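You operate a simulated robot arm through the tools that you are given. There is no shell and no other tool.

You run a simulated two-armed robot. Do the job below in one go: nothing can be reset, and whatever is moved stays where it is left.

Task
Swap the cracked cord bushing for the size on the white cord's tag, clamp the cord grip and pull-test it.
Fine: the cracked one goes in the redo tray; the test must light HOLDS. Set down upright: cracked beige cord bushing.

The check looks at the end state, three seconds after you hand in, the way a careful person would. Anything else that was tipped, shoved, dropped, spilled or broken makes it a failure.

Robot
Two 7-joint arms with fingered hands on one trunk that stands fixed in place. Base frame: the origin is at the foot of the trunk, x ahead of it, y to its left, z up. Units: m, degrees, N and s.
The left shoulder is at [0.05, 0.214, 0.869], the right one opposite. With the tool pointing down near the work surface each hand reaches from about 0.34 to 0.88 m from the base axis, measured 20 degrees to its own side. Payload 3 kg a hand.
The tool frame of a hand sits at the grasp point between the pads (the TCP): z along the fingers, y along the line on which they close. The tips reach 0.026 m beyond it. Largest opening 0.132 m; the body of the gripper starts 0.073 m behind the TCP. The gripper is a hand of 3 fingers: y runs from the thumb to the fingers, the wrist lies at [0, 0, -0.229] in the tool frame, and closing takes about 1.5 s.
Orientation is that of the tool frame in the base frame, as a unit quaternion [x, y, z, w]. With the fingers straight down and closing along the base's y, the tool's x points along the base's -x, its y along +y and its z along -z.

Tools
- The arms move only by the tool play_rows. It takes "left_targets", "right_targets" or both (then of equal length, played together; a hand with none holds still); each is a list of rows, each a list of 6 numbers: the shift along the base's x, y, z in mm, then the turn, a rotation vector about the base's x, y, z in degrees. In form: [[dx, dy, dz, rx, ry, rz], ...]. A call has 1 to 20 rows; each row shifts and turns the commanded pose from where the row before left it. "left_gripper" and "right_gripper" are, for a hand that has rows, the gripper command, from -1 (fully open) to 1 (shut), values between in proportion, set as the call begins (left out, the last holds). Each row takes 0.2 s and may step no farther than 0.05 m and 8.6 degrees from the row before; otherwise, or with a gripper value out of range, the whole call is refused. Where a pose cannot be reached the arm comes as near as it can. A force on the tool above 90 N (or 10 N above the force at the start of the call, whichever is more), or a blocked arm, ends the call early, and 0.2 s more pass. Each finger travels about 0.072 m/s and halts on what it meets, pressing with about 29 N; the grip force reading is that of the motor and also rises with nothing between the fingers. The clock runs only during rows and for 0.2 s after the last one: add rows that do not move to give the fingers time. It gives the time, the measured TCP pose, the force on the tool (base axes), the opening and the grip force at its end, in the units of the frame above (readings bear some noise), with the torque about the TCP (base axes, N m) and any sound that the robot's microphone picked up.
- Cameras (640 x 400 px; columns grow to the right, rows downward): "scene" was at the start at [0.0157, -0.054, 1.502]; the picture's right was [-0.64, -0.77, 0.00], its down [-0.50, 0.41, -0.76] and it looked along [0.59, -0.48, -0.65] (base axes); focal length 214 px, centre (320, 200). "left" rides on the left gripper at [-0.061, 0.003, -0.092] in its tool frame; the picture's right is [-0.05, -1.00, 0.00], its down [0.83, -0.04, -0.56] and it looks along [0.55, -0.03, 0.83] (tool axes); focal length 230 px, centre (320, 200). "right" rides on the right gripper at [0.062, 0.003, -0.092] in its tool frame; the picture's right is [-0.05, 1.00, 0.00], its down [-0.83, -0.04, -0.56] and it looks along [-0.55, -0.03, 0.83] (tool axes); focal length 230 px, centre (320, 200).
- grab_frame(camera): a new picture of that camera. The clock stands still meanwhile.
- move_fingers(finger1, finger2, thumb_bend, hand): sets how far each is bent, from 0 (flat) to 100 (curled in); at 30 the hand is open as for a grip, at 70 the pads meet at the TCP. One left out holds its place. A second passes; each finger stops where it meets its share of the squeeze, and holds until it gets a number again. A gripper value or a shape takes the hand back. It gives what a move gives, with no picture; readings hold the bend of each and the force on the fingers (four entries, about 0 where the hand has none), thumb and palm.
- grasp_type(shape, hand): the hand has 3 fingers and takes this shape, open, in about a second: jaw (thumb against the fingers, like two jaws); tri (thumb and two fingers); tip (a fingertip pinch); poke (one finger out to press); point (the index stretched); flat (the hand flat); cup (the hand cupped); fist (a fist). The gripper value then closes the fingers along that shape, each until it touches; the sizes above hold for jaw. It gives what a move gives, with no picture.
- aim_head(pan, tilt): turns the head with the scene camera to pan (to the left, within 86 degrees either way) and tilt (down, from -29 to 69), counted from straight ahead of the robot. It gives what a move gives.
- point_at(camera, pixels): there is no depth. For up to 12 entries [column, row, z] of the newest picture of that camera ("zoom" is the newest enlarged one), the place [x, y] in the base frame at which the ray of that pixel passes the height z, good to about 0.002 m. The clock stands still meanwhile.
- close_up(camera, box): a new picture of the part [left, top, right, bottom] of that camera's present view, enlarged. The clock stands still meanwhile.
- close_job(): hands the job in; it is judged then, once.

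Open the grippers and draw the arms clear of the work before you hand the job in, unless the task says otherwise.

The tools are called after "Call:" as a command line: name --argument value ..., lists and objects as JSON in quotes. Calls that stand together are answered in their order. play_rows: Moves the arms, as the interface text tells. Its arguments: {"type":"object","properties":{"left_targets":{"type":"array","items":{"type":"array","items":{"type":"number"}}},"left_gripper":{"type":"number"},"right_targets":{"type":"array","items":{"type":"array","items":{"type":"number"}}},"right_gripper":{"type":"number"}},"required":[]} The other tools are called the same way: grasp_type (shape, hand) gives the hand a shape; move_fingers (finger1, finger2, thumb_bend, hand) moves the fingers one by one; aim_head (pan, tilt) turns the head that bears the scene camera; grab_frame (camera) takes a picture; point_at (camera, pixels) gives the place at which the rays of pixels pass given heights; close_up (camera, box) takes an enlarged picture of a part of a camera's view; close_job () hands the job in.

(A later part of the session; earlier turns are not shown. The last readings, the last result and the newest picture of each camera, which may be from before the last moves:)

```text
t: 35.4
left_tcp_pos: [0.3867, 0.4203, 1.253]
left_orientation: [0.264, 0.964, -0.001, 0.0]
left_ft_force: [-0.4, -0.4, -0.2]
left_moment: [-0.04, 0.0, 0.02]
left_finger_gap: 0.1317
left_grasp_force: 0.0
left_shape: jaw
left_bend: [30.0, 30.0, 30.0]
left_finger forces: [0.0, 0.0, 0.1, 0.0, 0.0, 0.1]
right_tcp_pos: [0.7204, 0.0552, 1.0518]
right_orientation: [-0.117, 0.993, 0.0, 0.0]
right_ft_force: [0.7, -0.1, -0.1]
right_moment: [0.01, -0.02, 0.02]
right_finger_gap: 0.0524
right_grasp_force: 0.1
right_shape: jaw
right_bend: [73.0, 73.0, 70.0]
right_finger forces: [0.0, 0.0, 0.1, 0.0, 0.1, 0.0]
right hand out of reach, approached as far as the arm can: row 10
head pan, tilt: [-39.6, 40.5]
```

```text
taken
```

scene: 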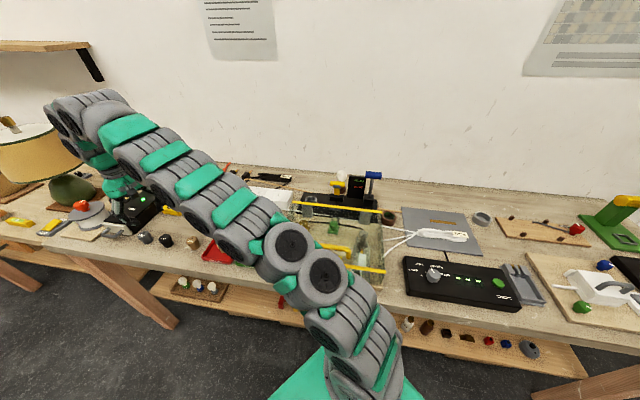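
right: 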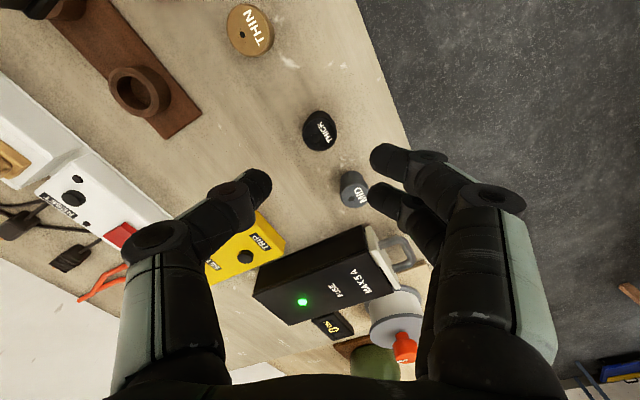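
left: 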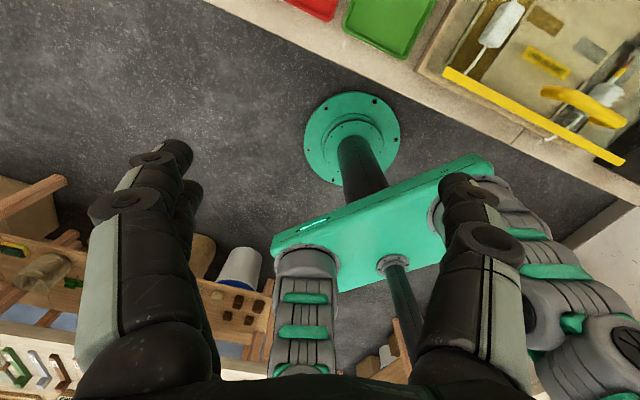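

The arm was at its reach limit at that height (TCP [0.720,0.055,1.052]); lower down there is more reach. THICK is at (320,130), nearly under the hand, so I'll lower to about z=0.98 and look again.

Call:
play_rows --right_targets '[[0, 0, -24, 0, 0, 0], [0, 0, -24, 0, 0, 0], [0, 0, -24, 0, 0, 0], [0, 0, 0, 0, 0, 0]]'

Call:
grab_frame --camera "right"

Call:
close_up --camera "right" --box '[272, 110, 368, 200]'

Call:
close_up --camera "scene" --box '[110, 195, 206, 255]'

```text
t: 36.4
left_tcp_pos: [0.3875, 0.4196, 1.2517]
left_orientation: [0.265, 0.964, 0.0, 0.0]
left_ft_force: [-0.8, -0.5, 0.2]
left_moment: [0.04, 0.0, 0.0]
left_finger_gap: 0.1318
left_grasp_force: 0.1
left_shape: jaw
left_bend: [30.0, 30.0, 30.0]
left_finger forces: [0.0, 0.0, 0.0, 0.0, 0.0, 0.1]
right_tcp_pos: [0.7217, 0.0548, 0.9776]
right_orientation: [-0.116, 0.993, 0.0, 0.0]
right_ft_force: [-0.4, -0.5, -0.2]
right_moment: [0.01, -0.03, -0.02]
right_finger_gap: 0.0523
right_grasp_force: 0.1
right_shape: jaw
right_bend: [73.0, 73.0, 70.0]
right_finger forces: [0.0, 0.1, 0.0, 0.1, 0.0, 0.1]
head pan, tilt: [-39.6, 40.5]
```

```text
taken
```

right: 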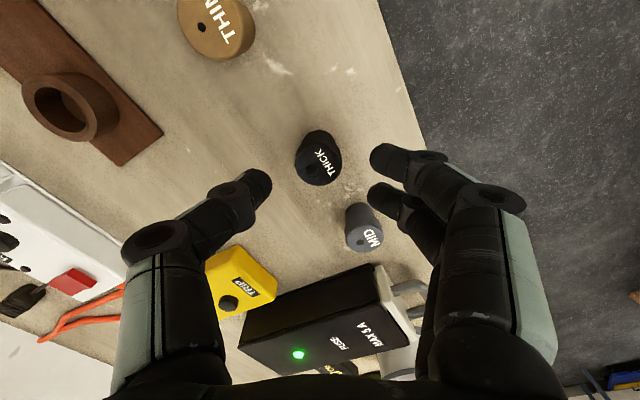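

```text
4.44 times, centred on (320, 155) of right
```

zoom: 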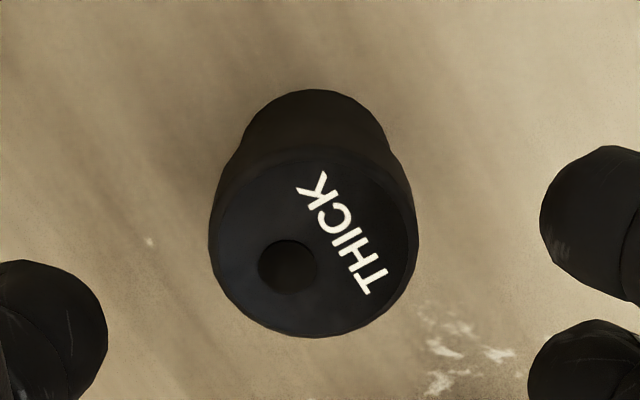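

```text
6.67 times, centred on (158, 225) of scene
```

zoom: 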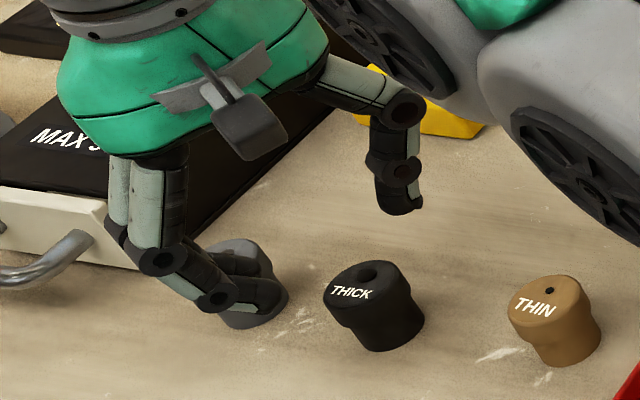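

THICK's top centre is at about (318.6,164.7). I'll get its place at z≈0.921 and check MID's and THIN's positions against the fingers' paths.

Call:
point_at --camera "right" --pixels '[[318.6, 164.7, 0.916], [318.6, 164.7, 0.921], [318.6, 164.7, 0.926], [368, 236, 0.921], [218, 25, 0.921], [386, 160, 0.955], [385, 203, 0.955], [258, 187, 0.955]]'

Call:
close_up --camera "right" --box '[330, 130, 450, 260]'

```text
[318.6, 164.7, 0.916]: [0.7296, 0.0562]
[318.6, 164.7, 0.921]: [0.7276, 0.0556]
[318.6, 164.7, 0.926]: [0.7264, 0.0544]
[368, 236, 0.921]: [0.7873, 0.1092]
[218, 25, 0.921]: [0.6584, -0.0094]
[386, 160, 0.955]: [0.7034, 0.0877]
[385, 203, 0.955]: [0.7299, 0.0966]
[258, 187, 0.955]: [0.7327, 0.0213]
```

```text
3.08 times, centred on (390, 195) of right
```

zoom: 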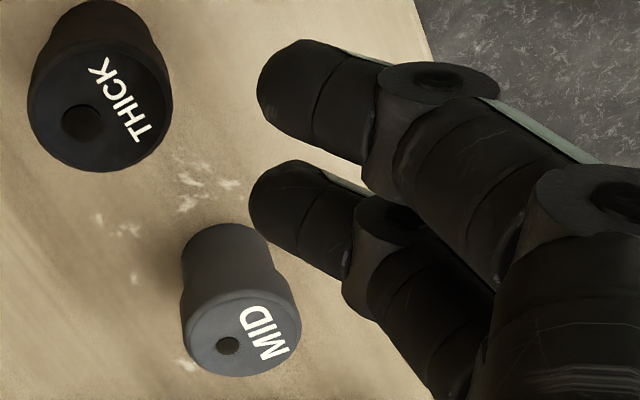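

THICK is at about [0.728,0.0555]; MID's edge stays about 25 mm from the nearest finger. I'll shift (+6,+1) mm and lower to TCP z≈0.934 so the tips reach about 13 mm below the head's top.

Call:
play_rows --right_targets '[[6, 1, 0, 0, 0, 0], [0, 0, -14, 0, 0, 0], [0, 0, -14, 0, 0, 0], [0, 0, -8, 0, 0, 0], [0, 0, -7, 0, 0, 0], [0, 0, 0, 0, 0, 0]]'

Call:
grab_frame --camera "right"

Call:
close_up --camera "scene" --box '[120, 205, 200, 255]'

```text
t: 37.8
left_tcp_pos: [0.3857, 0.4208, 1.2514]
left_orientation: [0.265, 0.964, 0.001, 0.0]
left_ft_force: [0.3, 0.3, 0.4]
left_moment: [-0.04, -0.01, 0.0]
left_finger_gap: 0.1321
left_grasp_force: 0.0
left_shape: jaw
left_bend: [30.0, 30.0, 30.0]
left_finger forces: [0.0, 0.1, 0.0, 0.0, 0.1, 0.1]
right_tcp_pos: [0.7257, 0.055, 0.9366]
right_orientation: [-0.116, 0.993, 0.0, -0.001]
right_ft_force: [0.1, 0.1, 0.2]
right_moment: [0.01, -0.01, 0.0]
right_finger_gap: 0.0525
right_grasp_force: 0.0
right_shape: jaw
right_bend: [73.0, 73.0, 70.0]
right_finger forces: [0.0, 0.0, 0.0, 0.1, 0.0, 0.0]
head pan, tilt: [-39.6, 40.5]
```

```text
taken
```

right: 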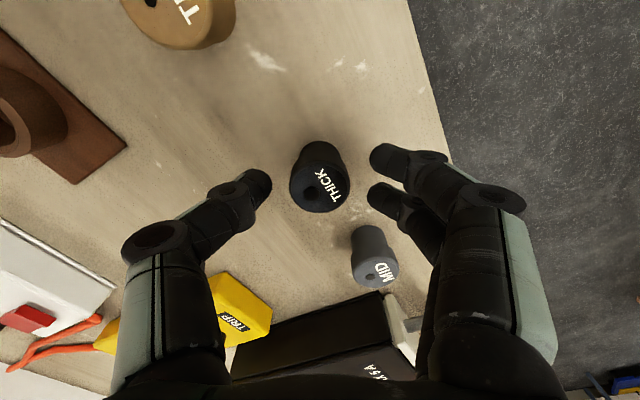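

```text
8.00 times, centred on (160, 230) of scene
```

zoom: 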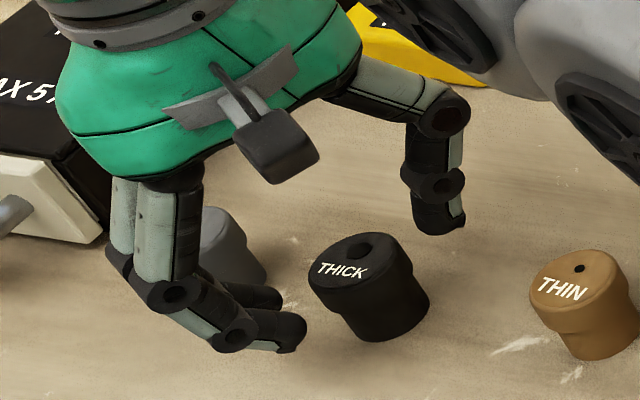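

The head centre is at (320,188), so the tips reach well down the head's side. I'll raise 2 mm to keep clear of the cup rim later, then close on THICK.

Call:
play_rows --right_targets '[[1.5, 0.5, 2, 0, 0, 0], [0, 0, 0, 0, 0, 0]]'

Call:
play_rows --right_targets '[[0, 0, 0, 0, 0, 0], [0, 0, 0, 0, 0, 0], [0, 0, 0, 0, 0, 0], [0, 0, 0, 0, 0, 0], [0, 0, 0, 0, 0, 0], [0, 0, 0, 0, 0, 0]]' --right_gripper 0.6

Call:
grab_frame --camera "right"

Call:
close_up --camera "scene" --box '[120, 205, 200, 255]'

```text
t: 38.4
left_tcp_pos: [0.3867, 0.4213, 1.2513]
left_orientation: [0.265, 0.964, 0.0, 0.0]
left_ft_force: [-0.6, -0.8, -0.7]
left_moment: [-0.03, -0.01, 0.01]
left_finger_gap: 0.1319
left_grasp_force: 0.0
left_shape: jaw
left_bend: [30.0, 30.0, 30.0]
left_finger forces: [0.1, 0.0, 0.0, 0.0, 0.0, 0.0]
right_tcp_pos: [0.7288, 0.0572, 0.9382]
right_orientation: [-0.116, 0.993, 0.0, 0.0]
right_ft_force: [0.6, 1.1, 0.5]
right_moment: [-0.03, 0.0, 0.03]
right_finger_gap: 0.0526
right_grasp_force: 0.0
right_shape: jaw
right_bend: [73.0, 73.0, 70.0]
right_finger forces: [0.1, 0.0, 0.1, 0.1, 0.1, 0.1]
head pan, tilt: [-39.6, 40.5]
```

```text
t: 39.8
left_tcp_pos: [0.3874, 0.4215, 1.2529]
left_orientation: [0.264, 0.964, 0.0, 0.0]
left_ft_force: [-0.4, 0.5, 0.7]
left_moment: [0.03, 0.01, 0.03]
left_finger_gap: 0.1323
left_grasp_force: 0.1
left_shape: jaw
left_bend: [30.0, 30.0, 30.0]
left_finger forces: [0.0, 0.0, 0.0, 0.0, 0.1, 0.0]
right_tcp_pos: [0.7297, 0.0568, 0.9391]
right_orientation: [-0.116, 0.993, 0.0, 0.001]
right_ft_force: [0.1, -1.3, 7.1]
right_moment: [-0.01, -0.02, -0.02]
right_finger_gap: 0.0239
right_grasp_force: 29.1
right_shape: jaw
right_bend: [73.0, 73.0, 70.0]
right_finger forces: [10.7, 12.3, 0.0, 0.1, 22.9, 0.1]
head pan, tilt: [-39.6, 40.5]
```

```text
taken
```

right: 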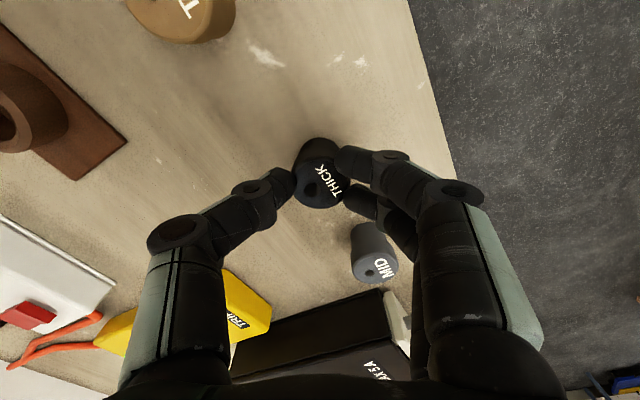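

```text
8.00 times, centred on (160, 230) of scene
```

zoom: 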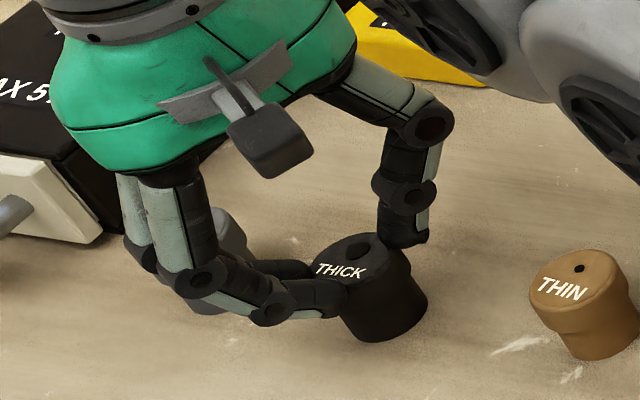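

THICK is gripped (29 N, gap 23.9 mm). I'll lift slowly and check that it comes along upright.

Call:
play_rows --right_targets '[[0, 0, 4, 0, 0, 0], [0, 0, 4, 0, 0, 0], [0, 0, 6, 0, 0, 0], [0, 0, 10, 0, 0, 0], [0, 0, 15, 0, 0, 0], [0, 0, 0, 0, 0, 0]]'

Call:
grab_frame --camera "right"

Call:
close_up --camera "scene" --box '[120, 205, 200, 255]'

```text
t: 41.2
left_tcp_pos: [0.3882, 0.4206, 1.2527]
left_orientation: [0.265, 0.964, 0.0, -0.001]
left_ft_force: [-0.3, 1.5, -0.3]
left_moment: [0.01, -0.02, 0.0]
left_finger_gap: 0.1317
left_grasp_force: 0.0
left_shape: jaw
left_bend: [30.0, 30.0, 30.0]
left_finger forces: [0.0, 0.0, 0.1, 0.1, 0.0, 0.1]
right_tcp_pos: [0.7296, 0.0572, 0.9789]
right_orientation: [-0.117, 0.993, 0.0, 0.0]
right_ft_force: [0.0, 0.5, 0.1]
right_moment: [0.02, 0.0, 0.0]
right_finger_gap: 0.0125
right_grasp_force: 29.4
right_shape: jaw
right_bend: [75.0, 76.0, 75.0]
right_finger forces: [0.0, 0.0, 0.1, 0.1, 0.0, 0.1]
head pan, tilt: [-39.6, 40.5]
```

```text
taken
```

right: 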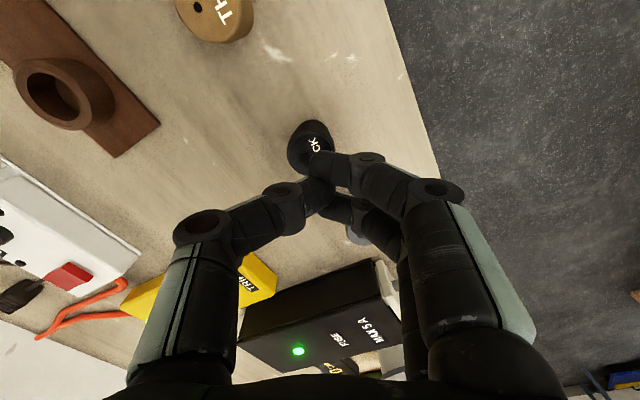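

```text
8.00 times, centred on (160, 230) of scene
```

zoom: 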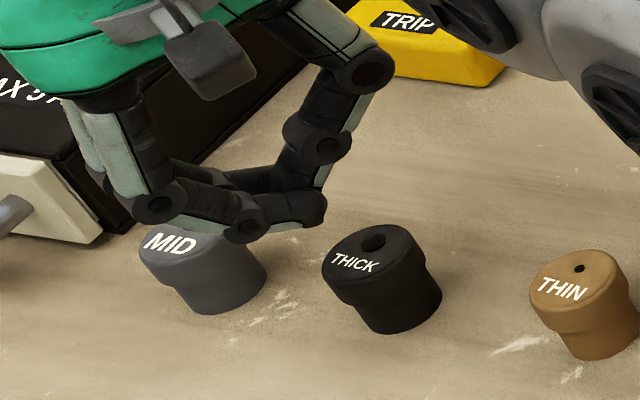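

The grip slid off the head's rounded top edge; THICK is still standing upright on the bench at (312,147). I'll reopen the fingers and re-measure so I can grip lower.

Call:
play_rows --right_targets '[[0, 0, 0, 0, 0, 0], [0, 0, 0, 0, 0, 0], [0, 0, 0, 0, 0, 0], [0, 0, 0, 0, 0, 0], [0, 0, 0, 0, 0, 0]]' --right_gripper 0.2

Call:
grab_frame --camera "right"

Call:
close_up --camera "right" --box '[272, 110, 368, 200]'

```text
t: 42.4
left_tcp_pos: [0.3863, 0.4215, 1.2535]
left_orientation: [0.266, 0.964, 0.0, 0.0]
left_ft_force: [-0.2, 0.7, 0.2]
left_moment: [-0.01, -0.01, -0.01]
left_finger_gap: 0.1318
left_grasp_force: 0.1
left_shape: jaw
left_bend: [30.0, 30.0, 30.0]
left_finger forces: [0.0, 0.0, 0.1, 0.1, 0.0, 0.1]
right_tcp_pos: [0.7288, 0.0581, 0.9794]
right_orientation: [-0.116, 0.993, 0.0, 0.0]
right_ft_force: [-0.7, -0.3, 0.6]
right_moment: [-0.02, -0.02, 0.03]
right_finger_gap: 0.0524
right_grasp_force: 0.0
right_shape: jaw
right_bend: [73.0, 73.0, 70.0]
right_finger forces: [0.0, 0.0, 0.0, 0.0, 0.1, 0.1]
head pan, tilt: [-39.6, 40.5]
```

```text
taken
```

right: 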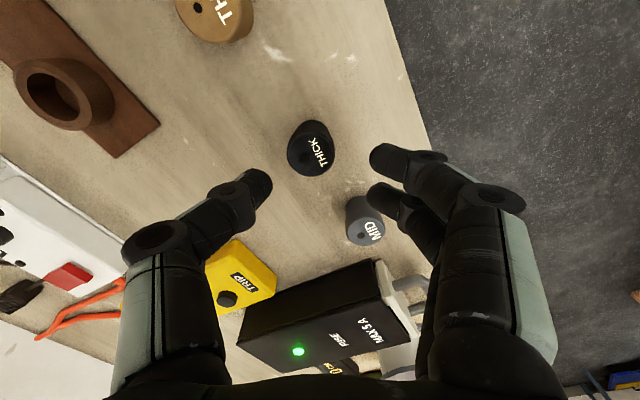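

```text
4.44 times, centred on (320, 155) of right
```

zoom: 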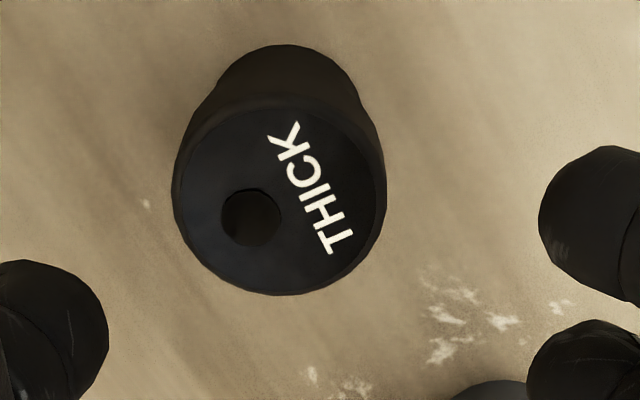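

THICK's top centre is now at about (311,154.8). I'll compute its place and MID's.

Call:
point_at --camera "right" --pixels '[[311, 154.8, 0.916], [311, 154.8, 0.921], [311, 154.8, 0.926], [369, 231, 0.921], [215, 10, 0.921]]'

```text
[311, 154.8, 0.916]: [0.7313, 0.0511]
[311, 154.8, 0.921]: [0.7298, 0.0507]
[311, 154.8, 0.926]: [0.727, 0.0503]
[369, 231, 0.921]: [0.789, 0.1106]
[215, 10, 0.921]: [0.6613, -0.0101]
```

THICK sits at about [0.730,0.051], so I'll shift (+0.5,−7) mm and lower to TCP z≈0.929, putting the finger pads about 8 mm below the head's top.

Call:
play_rows --right_targets '[[0.5, -7, 0, 0, 0, 0], [0, 0, -15, 0, 0, 0], [0, 0, -15, 0, 0, 0], [0, 0, -10, 0, 0, 0], [0, 0, -10, 0, 0, 0], [0, 0, 0, 0, 0, 0]]'

Call:
grab_frame --camera "right"

Call:
close_up --camera "scene" --box '[120, 205, 200, 255]'

```text
t: 43.8
left_tcp_pos: [0.3867, 0.4208, 1.2527]
left_orientation: [0.265, 0.964, 0.001, -0.001]
left_ft_force: [-0.8, 0.4, 0.9]
left_moment: [-0.01, 0.0, 0.01]
left_finger_gap: 0.132
left_grasp_force: 0.0
left_shape: jaw
left_bend: [30.0, 30.0, 30.0]
left_finger forces: [0.0, 0.1, 0.0, 0.0, 0.0, 0.0]
right_tcp_pos: [0.7304, 0.0477, 0.9287]
right_orientation: [-0.116, 0.993, 0.0, 0.001]
right_ft_force: [-0.1, 0.4, 1.1]
right_moment: [-0.04, -0.03, 0.0]
right_finger_gap: 0.0521
right_grasp_force: 0.0
right_shape: jaw
right_bend: [73.0, 73.0, 70.0]
right_finger forces: [0.1, 0.1, 0.0, 0.1, 0.0, 0.0]
head pan, tilt: [-39.6, 40.5]
```

```text
taken
```

right: 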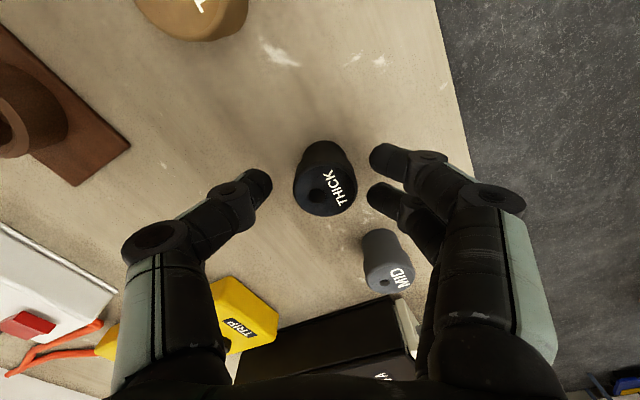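

```text
8.00 times, centred on (160, 230) of scene
```

zoom: 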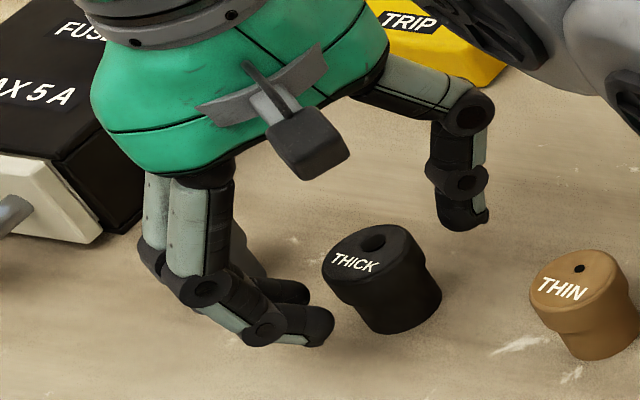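

The tips now flank the head lower down (head centre at (325,192)). I'll close on it.

Call:
play_rows --right_targets '[[0, 0, 0, 0, 0, 0], [0, 0, 0, 0, 0, 0], [0, 0, 0, 0, 0, 0], [0, 0, 0, 0, 0, 0], [0, 0, 0, 0, 0, 0], [0, 0, 0, 0, 0, 0]]' --right_gripper 0.6

Call:
close_up --camera "right" --box '[256, 130, 384, 220]'

Call:
close_up --camera "scene" --box '[136, 215, 184, 245]'

```text
t: 45.2
left_tcp_pos: [0.3863, 0.4208, 1.2525]
left_orientation: [0.265, 0.964, 0.0, -0.001]
left_ft_force: [0.4, 0.3, -0.4]
left_moment: [-0.01, 0.01, 0.02]
left_finger_gap: 0.132
left_grasp_force: 0.1
left_shape: jaw
left_bend: [30.0, 30.0, 30.0]
left_finger forces: [0.0, 0.0, 0.0, 0.1, 0.0, 0.1]
right_tcp_pos: [0.731, 0.0483, 0.9286]
right_orientation: [-0.116, 0.993, -0.001, 0.0]
right_ft_force: [0.4, 0.0, 0.0]
right_moment: [-0.02, 0.01, -0.01]
right_finger_gap: 0.0282
right_grasp_force: 0.2
right_shape: jaw
right_bend: [73.0, 73.0, 70.0]
right_finger forces: [0.3, 1.2, 0.0, 0.0, 1.2, 0.1]
head pan, tilt: [-39.6, 40.5]
```

```text
4.44 times, centred on (320, 175) of right
```

zoom: 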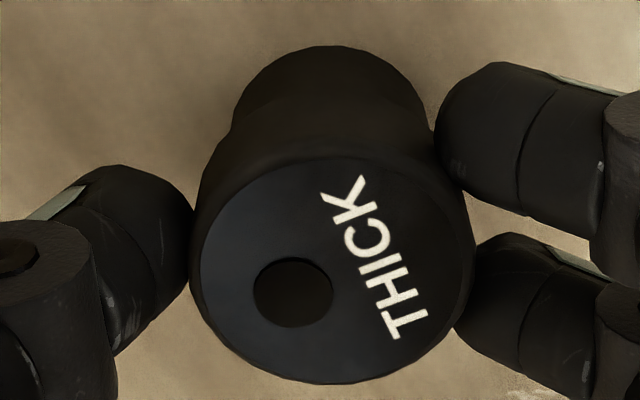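

```text
13.33 times, centred on (160, 230) of scene
```

zoom: 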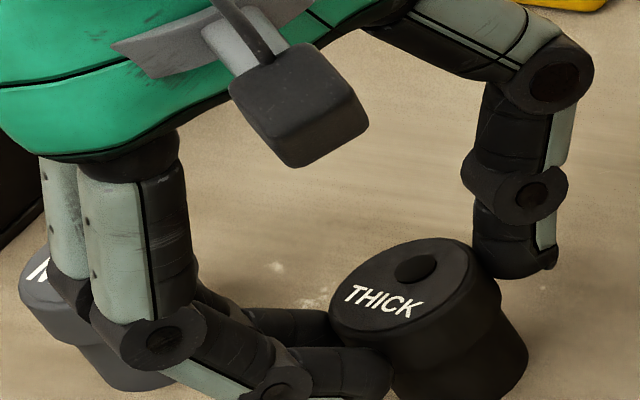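

The fingers only just touch (gap 28.2 mm, about 1 N), so this is the full head diameter. I'll squeeze to full grip force.

Call:
play_rows --right_targets '[[0, 0, 0, 0, 0, 0], [0, 0, 0, 0, 0, 0], [0, 0, 0, 0, 0, 0], [0, 0, 0, 0, 0, 0]]' --right_gripper 0.9

Call:
play_rows --right_targets '[[0, 0, 3, 0, 0, 0], [0, 0, 4, 0, 0, 0], [0, 0, 5, 0, 0, 0], [0, 0, 0, 0, 0, 0]]'

Call:
close_up --camera "right" --box '[256, 130, 384, 220]'

Call:
close_up --camera "scene" --box '[136, 215, 184, 245]'

```text
t: 46.2
left_tcp_pos: [0.3864, 0.4205, 1.2522]
left_orientation: [0.265, 0.964, 0.001, -0.001]
left_ft_force: [0.2, -0.5, -0.5]
left_moment: [-0.01, -0.01, -0.03]
left_finger_gap: 0.1321
left_grasp_force: 0.1
left_shape: jaw
left_bend: [30.0, 30.0, 30.0]
left_finger forces: [0.0, 0.0, 0.1, 0.0, 0.0, 0.1]
right_tcp_pos: [0.73, 0.0495, 0.9301]
right_orientation: [-0.117, 0.993, 0.0, 0.0]
right_ft_force: [0.3, 1.0, 0.1]
right_moment: [-0.04, 0.01, 0.0]
right_finger_gap: 0.0255
right_grasp_force: 28.9
right_shape: jaw
right_bend: [73.0, 73.0, 70.0]
right_finger forces: [13.0, 13.7, 0.0, 0.1, 26.0, 0.0]
head pan, tilt: [-39.6, 40.5]
```

```text
t: 47.2
left_tcp_pos: [0.387, 0.4206, 1.2519]
left_orientation: [0.265, 0.964, 0.0, 0.0]
left_ft_force: [-0.3, 0.3, -0.5]
left_moment: [-0.02, -0.03, 0.0]
left_finger_gap: 0.1319
left_grasp_force: 0.1
left_shape: jaw
left_bend: [30.0, 30.0, 30.0]
left_finger forces: [0.0, 0.0, 0.0, 0.0, 0.0, 0.0]
right_tcp_pos: [0.7286, 0.0478, 0.9411]
right_orientation: [-0.116, 0.993, 0.001, 0.001]
right_ft_force: [-0.2, -0.1, 0.0]
right_moment: [0.0, 0.02, 0.0]
right_finger_gap: 0.0256
right_grasp_force: 29.2
right_shape: jaw
right_bend: [73.0, 73.0, 70.0]
right_finger forces: [12.9, 13.8, 0.1, 0.0, 26.0, 0.0]
head pan, tilt: [-39.6, 40.5]
```

```text
4.44 times, centred on (320, 175) of right
```

zoom: 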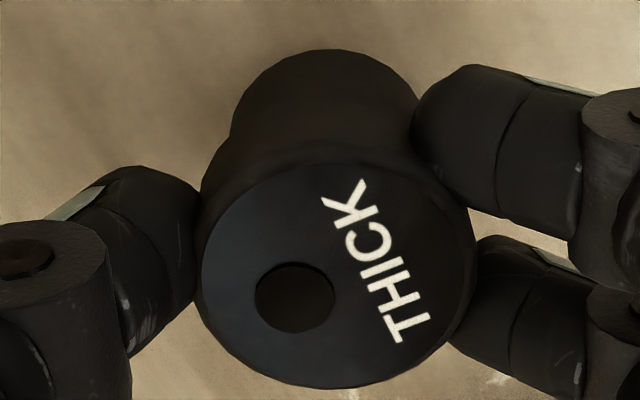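

```text
13.33 times, centred on (160, 230) of scene
```

zoom: 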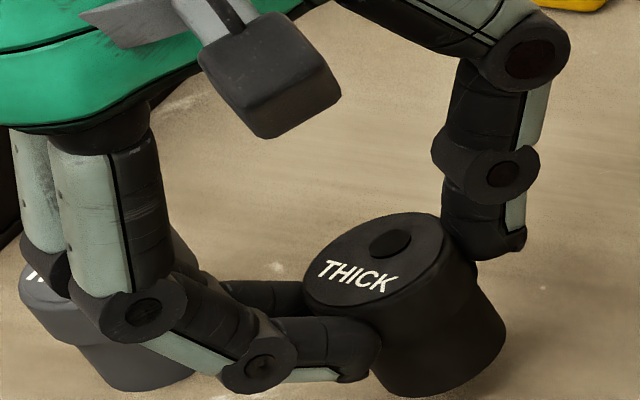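

THICK is held firmly (gap 25.6 mm steady, 29 N, no slip). I'll lift it, bring it back at z≈1.09 over the seat at [0.570,-0.462], yawing back −74° on the way.

Call:
play_rows --right_targets '[[0, 0, 20, 0, 0, 0], [0, 0, 20, 0, 0, 0], [0, 0, 20, 0, 0, 0], [-30, -20, 18, 0, 0, 0], [-30, -20, 18, 0, 0, 0], [-30, -20, 18, 0, 0, 0], [-30, -20, 18, 0, 0, 0], [-30, -20, 18, 0, 0, 0], [-1, -41, 0, 0, 0, -7.4], [-1, -41, 0, 0, 0, -7.4], [-1, -41, 0, 0, 0, -7.4], [-1, -41, 0, 0, 0, -7.4], [-1, -41, 0, 0, 0, -7.4], [-1, -41, 0, 0, 0, -7.4], [-1, -41, 0, 0, 0, -7.4], [-1, -41, 0, 0, 0, -7.4], [-1, -41, 0, 0, 0, -7.4], [-1, -41, 0, 0, 0, -7.4], [0, 0, 0, 0, 0, 0]]'

Call:
grab_frame --camera "right"

Call:
grab_frame --camera "scene"

```text
t: 51.2
left_tcp_pos: [0.3855, 0.4214, 1.2515]
left_orientation: [0.265, 0.964, 0.0, 0.001]
left_ft_force: [-0.1, 0.7, 0.4]
left_moment: [0.0, 0.02, -0.02]
left_finger_gap: 0.1317
left_grasp_force: 0.0
left_shape: jaw
left_bend: [30.0, 30.0, 30.0]
left_finger forces: [0.0, 0.0, 0.0, 0.0, 0.1, 0.1]
right_tcp_pos: [0.5685, -0.4606, 1.0891]
right_orientation: [0.506, 0.862, 0.001, 0.001]
right_ft_force: [0.6, 0.2, 0.3]
right_moment: [0.05, -0.01, 0.04]
right_finger_gap: 0.0253
right_grasp_force: 28.9
right_shape: jaw
right_bend: [73.0, 73.0, 70.0]
right_finger forces: [13.4, 15.0, 0.0, 0.0, 26.0, 0.0]
head pan, tilt: [-39.6, 40.5]
```

```text
taken
```

right: 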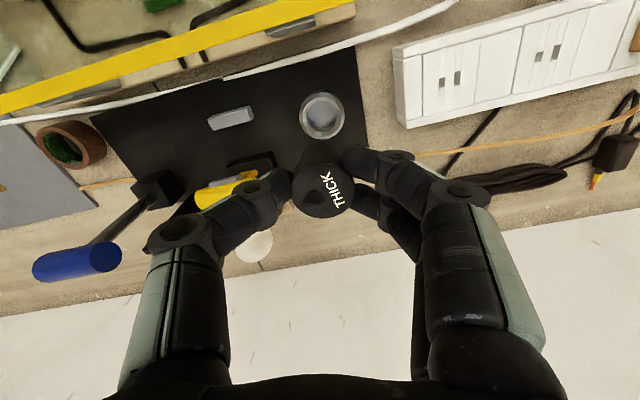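

```text
taken
```

scene: 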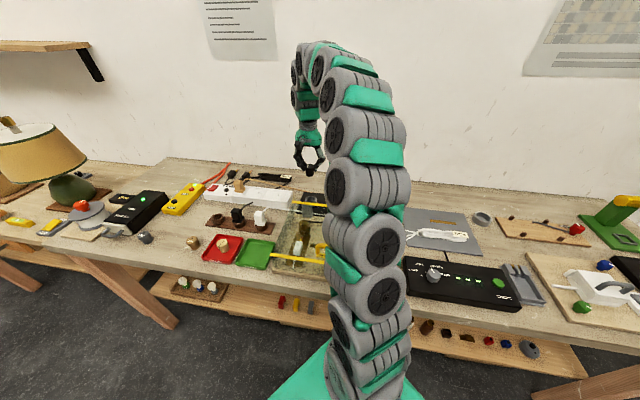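

The hand with THICK is above the seat, whose empty cup shows at (322,114). I'll zoom on the cup and compute its centre.

Call:
close_up --camera "right" --box '[290, 85, 354, 145]'

Call:
point_at --camera "right" --pixels '[[322, 114, 0.915], [322, 114, 0.919], [322, 114, 0.923], [327, 198, 1.075], [327, 198, 1.08]]'

```text
6.67 times, centred on (322, 115) of right
```

zoom: 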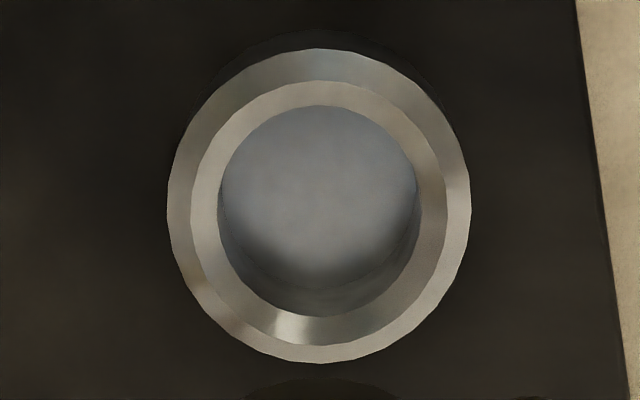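

```text
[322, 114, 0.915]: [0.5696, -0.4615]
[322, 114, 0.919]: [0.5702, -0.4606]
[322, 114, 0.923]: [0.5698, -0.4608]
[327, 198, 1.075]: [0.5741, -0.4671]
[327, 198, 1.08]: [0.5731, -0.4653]
```

The cup has a funnel mouth (about 42 mm narrowing to about 33 mm), centred at (321.8,115.8), which is about [0.5706,-0.4625]. I'll zoom on the held bushing to find its offset from the TCP.

Call:
close_up --camera "right" --box '[280, 145, 376, 225]'

Call:
close_up --camera "scene" --box '[280, 140, 344, 180]'

```text
5.00 times, centred on (328, 185) of right
```

zoom: 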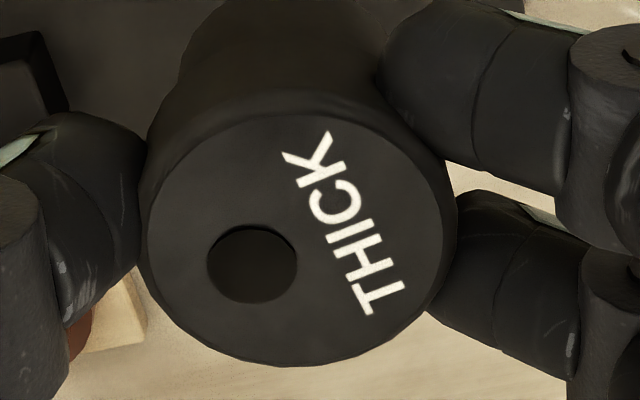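

```text
10.00 times, centred on (312, 160) of scene
```

zoom: 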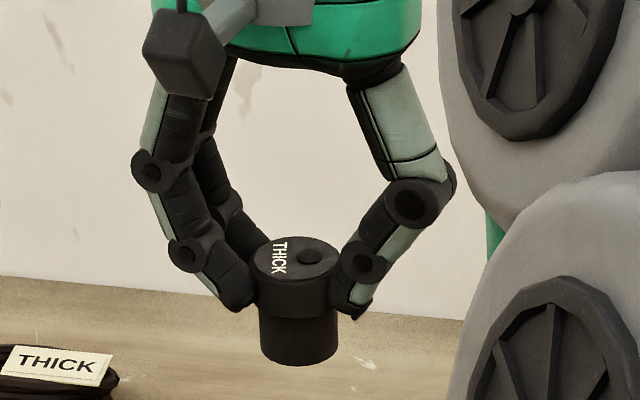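

The bushing hangs upright and nearly centred on the TCP; the cup needs a shift of about (+1.5,−2) mm. I'll apply that and lower to z≈0.972, just above the rim.

Call:
play_rows --right_targets '[[1.5, -2, 0, 0, 0, 0], [0, 0, -25, 0, 0, 0], [0, 0, -25, 0, 0, 0], [0, 0, -25, 0, 0, 0], [0, 0, -25, 0, 0, 0], [0, 0, -17, 0, 0, 0], [0, 0, 0, 0, 0, 0]]'

Call:
grab_frame --camera "right"

Call:
close_up --camera "scene" --box '[280, 170, 344, 210]'

```text
t: 52.8
left_tcp_pos: [0.3866, 0.4205, 1.2519]
left_orientation: [0.265, 0.964, 0.0, 0.0]
left_ft_force: [-0.4, -0.5, -0.2]
left_moment: [0.01, -0.02, -0.02]
left_finger_gap: 0.1323
left_grasp_force: 0.0
left_shape: jaw
left_bend: [30.0, 30.0, 30.0]
left_finger forces: [0.0, 0.0, 0.0, 0.0, 0.0, 0.1]
right_tcp_pos: [0.57, -0.4633, 0.9751]
right_orientation: [0.505, 0.863, 0.0, 0.0]
right_ft_force: [0.0, -0.4, -0.5]
right_moment: [-0.01, 0.02, 0.0]
right_finger_gap: 0.0251
right_grasp_force: 29.6
right_shape: jaw
right_bend: [73.0, 73.0, 70.0]
right_finger forces: [13.9, 15.4, 0.0, 0.0, 26.0, 0.1]
head pan, tilt: [-39.6, 40.5]
```

```text
taken
```

right: 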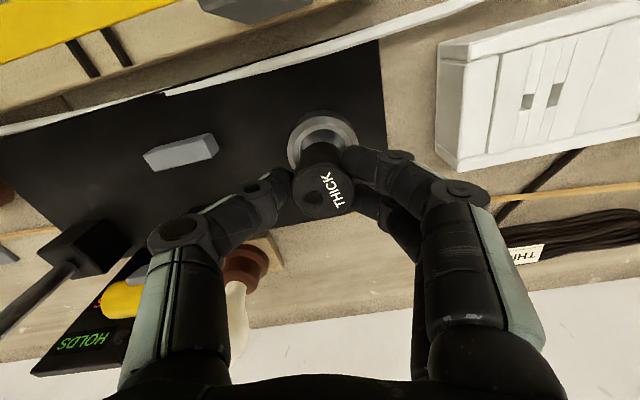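

```text
10.00 times, centred on (312, 190) of scene
```

zoom: 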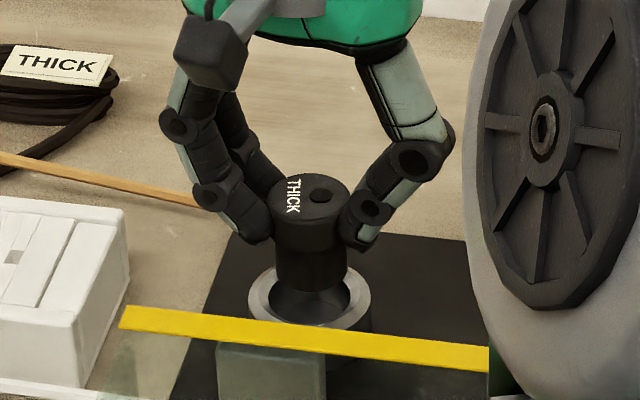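

The neck is laterally in line with the cup (scene x≈311 versus 310). I'll zoom the right view to check the fore-aft alignment before inserting.

Call:
close_up --camera "right" --box '[272, 100, 368, 220]'

Call:
point_at --camera "right" --pixels '[[322, 142, 0.919], [323.5, 190, 0.967]]'

```text
3.33 times, centred on (320, 160) of right
```

zoom: 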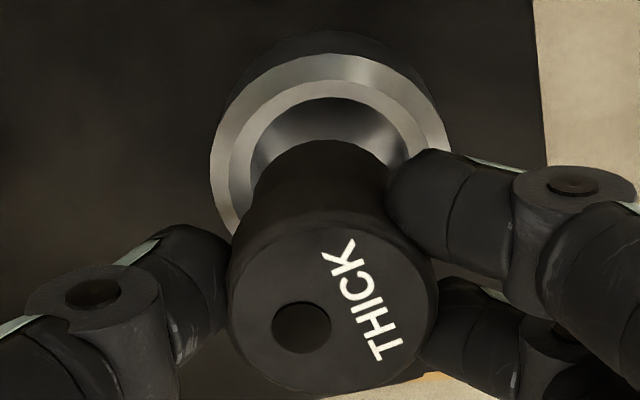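

```text
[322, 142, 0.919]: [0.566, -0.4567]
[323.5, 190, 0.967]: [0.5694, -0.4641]
```

The cup and bushing agree within about 2 mm, well within the funnel's capture. I'll nudge (−0.5,+1) mm and lower in small steps toward z≈0.948 with the force limit as guard.

Call:
play_rows --right_targets '[[-0.5, 1, 0, 0, 0, 0], [0, 0, -4, 0, 0, 0], [0, 0, -4, 0, 0, 0], [0, 0, -4, 0, 0, 0], [0, 0, -3, 0, 0, 0], [0, 0, -3, 0, 0, 0], [0, 0, 0, 0, 0, 0]]'

Call:
close_up --camera "right" --box '[272, 100, 368, 220]'

Call:
close_up --camera "scene" --box '[280, 170, 344, 210]'

```text
t: 54.4
left_tcp_pos: [0.3872, 0.4211, 1.2533]
left_orientation: [0.265, 0.964, 0.0, 0.0]
left_ft_force: [0.1, 0.1, 0.8]
left_moment: [0.0, 0.0, -0.02]
left_finger_gap: 0.1318
left_grasp_force: 0.1
left_shape: jaw
left_bend: [30.0, 30.0, 30.0]
left_finger forces: [0.0, 0.0, 0.0, 0.0, 0.0, 0.1]
right_tcp_pos: [0.5685, -0.4607, 0.9548]
right_orientation: [0.505, 0.863, 0.0, 0.0]
right_ft_force: [1.7, 1.0, -0.4]
right_moment: [0.03, 0.03, -0.03]
right_finger_gap: 0.0255
right_grasp_force: 28.7
right_shape: jaw
right_bend: [73.0, 73.0, 70.0]
right_finger forces: [13.9, 15.4, 0.0, 0.0, 25.9, 0.0]
head pan, tilt: [-39.6, 40.5]
```

```text
3.33 times, centred on (320, 160) of right
```

zoom: 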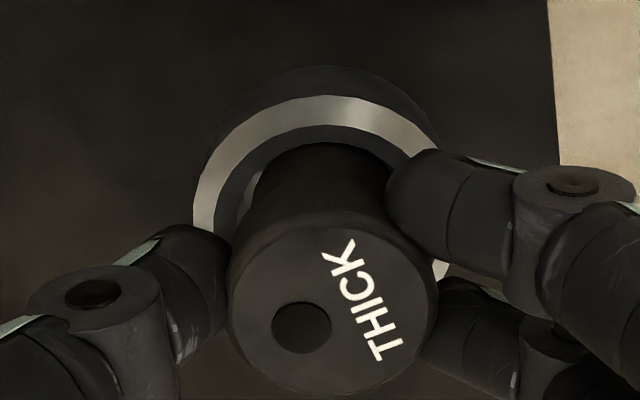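

```text
10.00 times, centred on (312, 190) of scene
```

zoom: 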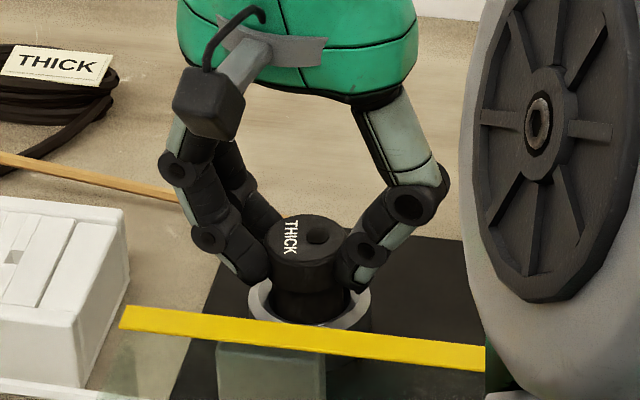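

The neck has entered the cup with no side force. I'll continue in 2 mm steps to about z=0.947.

Call:
play_rows --right_targets '[[0, 0, -2, 0, 0, 0], [0, 0, -2, 0, 0, 0], [0, 0, -2, 0, 0, 0], [0, 0, -1, 0, 0, 0], [0, 0, 0, 0, 0, 0]]'

Call:
close_up --camera "right" --box '[272, 100, 368, 220]'

Call:
close_up --camera "scene" --box '[288, 180, 336, 210]'

```text
t: 55.6
left_tcp_pos: [0.3875, 0.4217, 1.2515]
left_orientation: [0.266, 0.964, 0.0, 0.0]
left_ft_force: [-0.7, 0.2, 0.3]
left_moment: [-0.03, -0.01, 0.01]
left_finger_gap: 0.132
left_grasp_force: 0.0
left_shape: jaw
left_bend: [30.0, 30.0, 30.0]
left_finger forces: [0.0, 0.1, 0.1, 0.0, 0.0, 0.1]
right_tcp_pos: [0.5683, -0.4612, 0.9468]
right_orientation: [0.505, 0.863, -0.001, 0.0]
right_ft_force: [-0.5, 0.7, -0.7]
right_moment: [0.03, 0.0, 0.0]
right_finger_gap: 0.0255
right_grasp_force: 28.9
right_shape: jaw
right_bend: [73.0, 73.0, 70.0]
right_finger forces: [13.9, 15.6, 0.0, 0.0, 26.2, 0.0]
head pan, tilt: [-39.6, 40.5]
```

```text
3.33 times, centred on (320, 160) of right
```

zoom: 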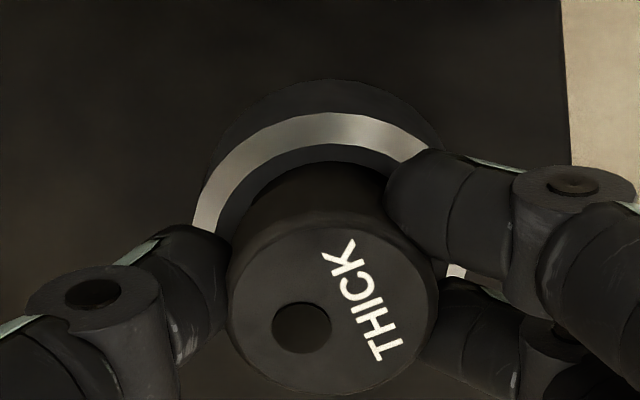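

```text
13.33 times, centred on (312, 195) of scene
```

zoom: 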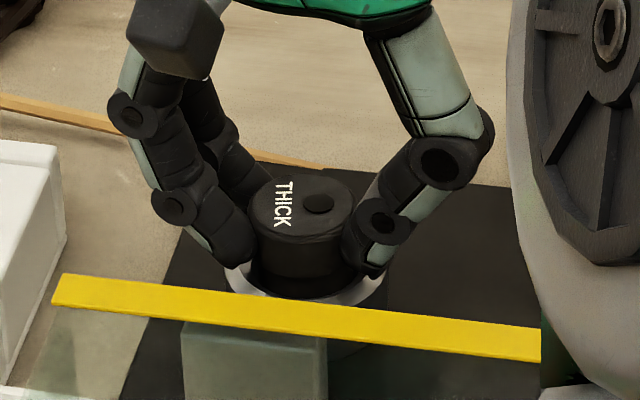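

Still free; the floor should be about 2 mm below. I'll lower 1 mm at a time.

Call:
play_rows --right_targets '[[0, 0, -1, 0, 0, 0], [0, 0, -1, 0, 0, 0], [0, 0, 0, 0, 0, 0]]'

Call:
close_up --camera "scene" --box '[288, 180, 336, 210]'

```text
t: 56.4
left_tcp_pos: [0.387, 0.4214, 1.2527]
left_orientation: [0.264, 0.964, 0.0, 0.0]
left_ft_force: [-0.7, 0.2, 0.1]
left_moment: [0.01, -0.02, 0.01]
left_finger_gap: 0.1317
left_grasp_force: 0.2
left_shape: jaw
left_bend: [30.0, 30.0, 30.0]
left_finger forces: [0.0, 0.0, 0.0, 0.0, 0.0, 0.0]
right_tcp_pos: [0.5694, -0.4609, 0.9459]
right_orientation: [0.505, 0.863, 0.0, 0.0]
right_ft_force: [0.4, 0.2, 0.2]
right_moment: [0.02, 0.03, 0.02]
right_finger_gap: 0.0255
right_grasp_force: 28.7
right_shape: jaw
right_bend: [73.0, 73.0, 70.0]
right_finger forces: [13.9, 15.6, 0.0, 0.1, 26.1, 0.1]
head pan, tilt: [-39.6, 40.5]
```

```text
13.33 times, centred on (312, 195) of scene
```

zoom: 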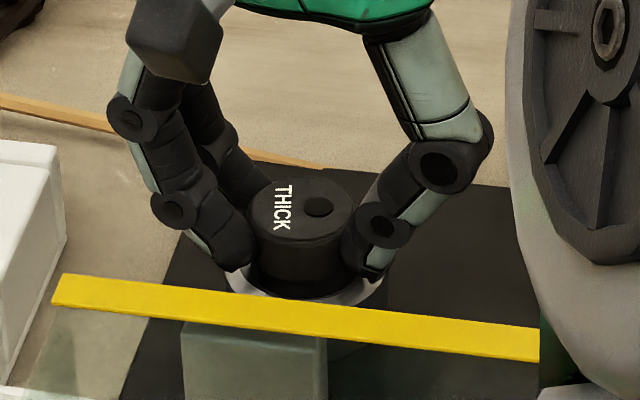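

No contact yet at z≈0.945. Two more 1 mm steps.

Call:
play_rows --right_targets '[[0, 0, -1, 0, 0, 0], [0, 0, -0.5, 0, 0, 0], [0, 0, 0, 0, 0, 0]]'

Call:
close_up --camera "right" --box '[272, 100, 368, 220]'

```text
t: 57.2
left_tcp_pos: [0.3864, 0.4204, 1.2528]
left_orientation: [0.265, 0.964, 0.0, 0.0]
left_ft_force: [0.6, -0.6, 0.5]
left_moment: [0.04, 0.01, 0.02]
left_finger_gap: 0.1317
left_grasp_force: 0.2
left_shape: jaw
left_bend: [30.0, 30.0, 30.0]
left_finger forces: [0.0, 0.0, 0.1, 0.1, 0.0, 0.0]
right_tcp_pos: [0.5688, -0.4611, 0.9444]
right_orientation: [0.505, 0.863, 0.001, 0.0]
right_ft_force: [-0.4, -0.5, 5.8]
right_moment: [-0.03, -0.02, 0.01]
right_finger_gap: 0.0255
right_grasp_force: 29.7
right_shape: jaw
right_bend: [73.0, 73.0, 70.0]
right_finger forces: [14.5, 16.1, 0.1, 0.1, 27.7, 0.0]
head pan, tilt: [-39.6, 40.5]
```

```text
3.33 times, centred on (320, 160) of right
```

zoom: 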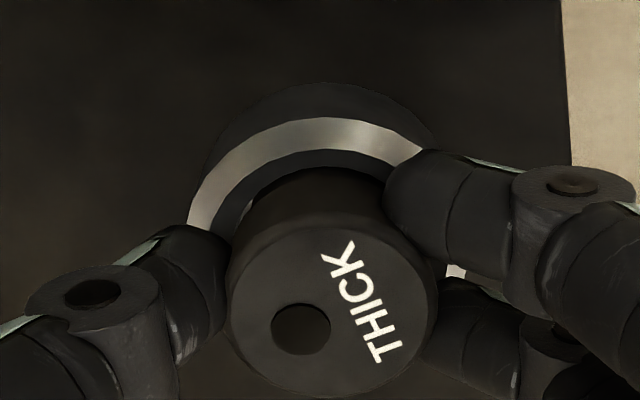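

Contact at 5.8 N right where the cup floor was expected (z≈0.9444). I'll raise 1 mm to unload and open the fingers.

Call:
play_rows --right_targets '[[0, 0, 1, 0, 0, 0], [0, 0, 0, 0, 0, 0]]'

Call:
play_rows --right_targets '[[0, 0, 0, 0, 0, 0], [0, 0, 0, 0, 0, 0], [0, 0, 0, 0, 0, 0], [0, 0, 0, 0, 0, 0]]' --right_gripper 0.2

Call:
close_up --camera "right" --box '[240, 100, 400, 230]'

Call:
close_up --camera "scene" --box '[288, 180, 336, 210]'

```text
t: 57.8
left_tcp_pos: [0.387, 0.4203, 1.2521]
left_orientation: [0.264, 0.964, 0.0, 0.0]
left_ft_force: [-0.3, 0.1, 1.0]
left_moment: [-0.01, -0.01, 0.0]
left_finger_gap: 0.1317
left_grasp_force: 0.0
left_shape: jaw
left_bend: [30.0, 30.0, 30.0]
left_finger forces: [0.0, 0.0, 0.1, 0.0, 0.0, 0.0]
right_tcp_pos: [0.571, -0.4617, 0.9451]
right_orientation: [0.505, 0.863, 0.0, 0.0]
right_ft_force: [0.0, -0.5, -0.1]
right_moment: [0.05, -0.01, -0.03]
right_finger_gap: 0.0252
right_grasp_force: 29.2
right_shape: jaw
right_bend: [73.0, 73.0, 70.0]
right_finger forces: [14.4, 16.0, 0.0, 0.0, 26.7, 0.0]
head pan, tilt: [-39.6, 40.5]
```

```text
t: 58.8
left_tcp_pos: [0.3869, 0.4207, 1.2521]
left_orientation: [0.264, 0.964, 0.0, 0.0]
left_ft_force: [0.3, -0.1, 1.3]
left_moment: [0.01, 0.02, -0.03]
left_finger_gap: 0.132
left_grasp_force: 0.1
left_shape: jaw
left_bend: [30.0, 30.0, 30.0]
left_finger forces: [0.1, 0.0, 0.0, 0.1, 0.1, 0.0]
right_tcp_pos: [0.5689, -0.4627, 0.9451]
right_orientation: [0.505, 0.863, 0.0, 0.0]
right_ft_force: [0.1, 0.4, 0.5]
right_moment: [0.01, 0.04, -0.01]
right_finger_gap: 0.052
right_grasp_force: 0.1
right_shape: jaw
right_bend: [73.0, 73.0, 70.0]
right_finger forces: [0.1, 0.1, 0.0, 0.0, 0.0, 0.0]
head pan, tilt: [-39.6, 40.5]
```

```text
3.08 times, centred on (320, 165) of right
```

zoom: 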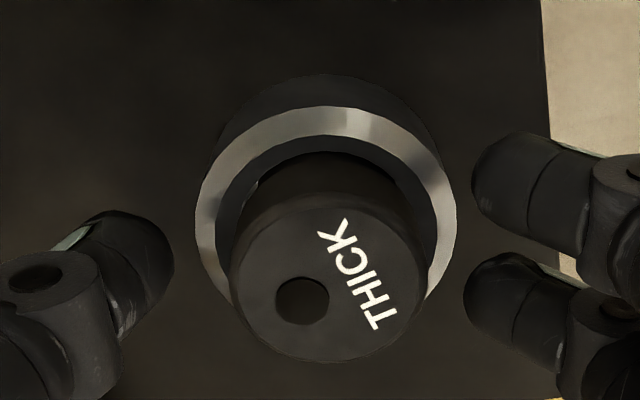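

```text
13.33 times, centred on (312, 195) of scene
```

zoom: 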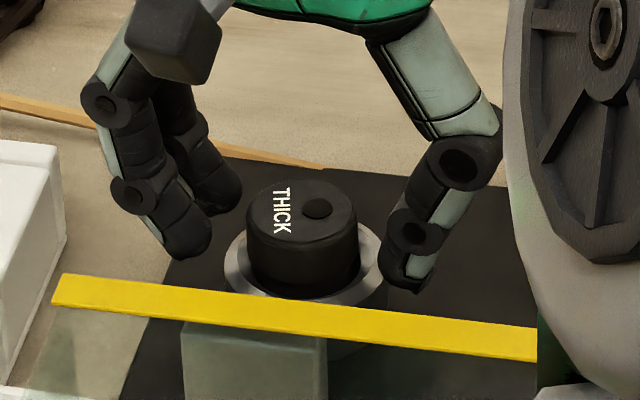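

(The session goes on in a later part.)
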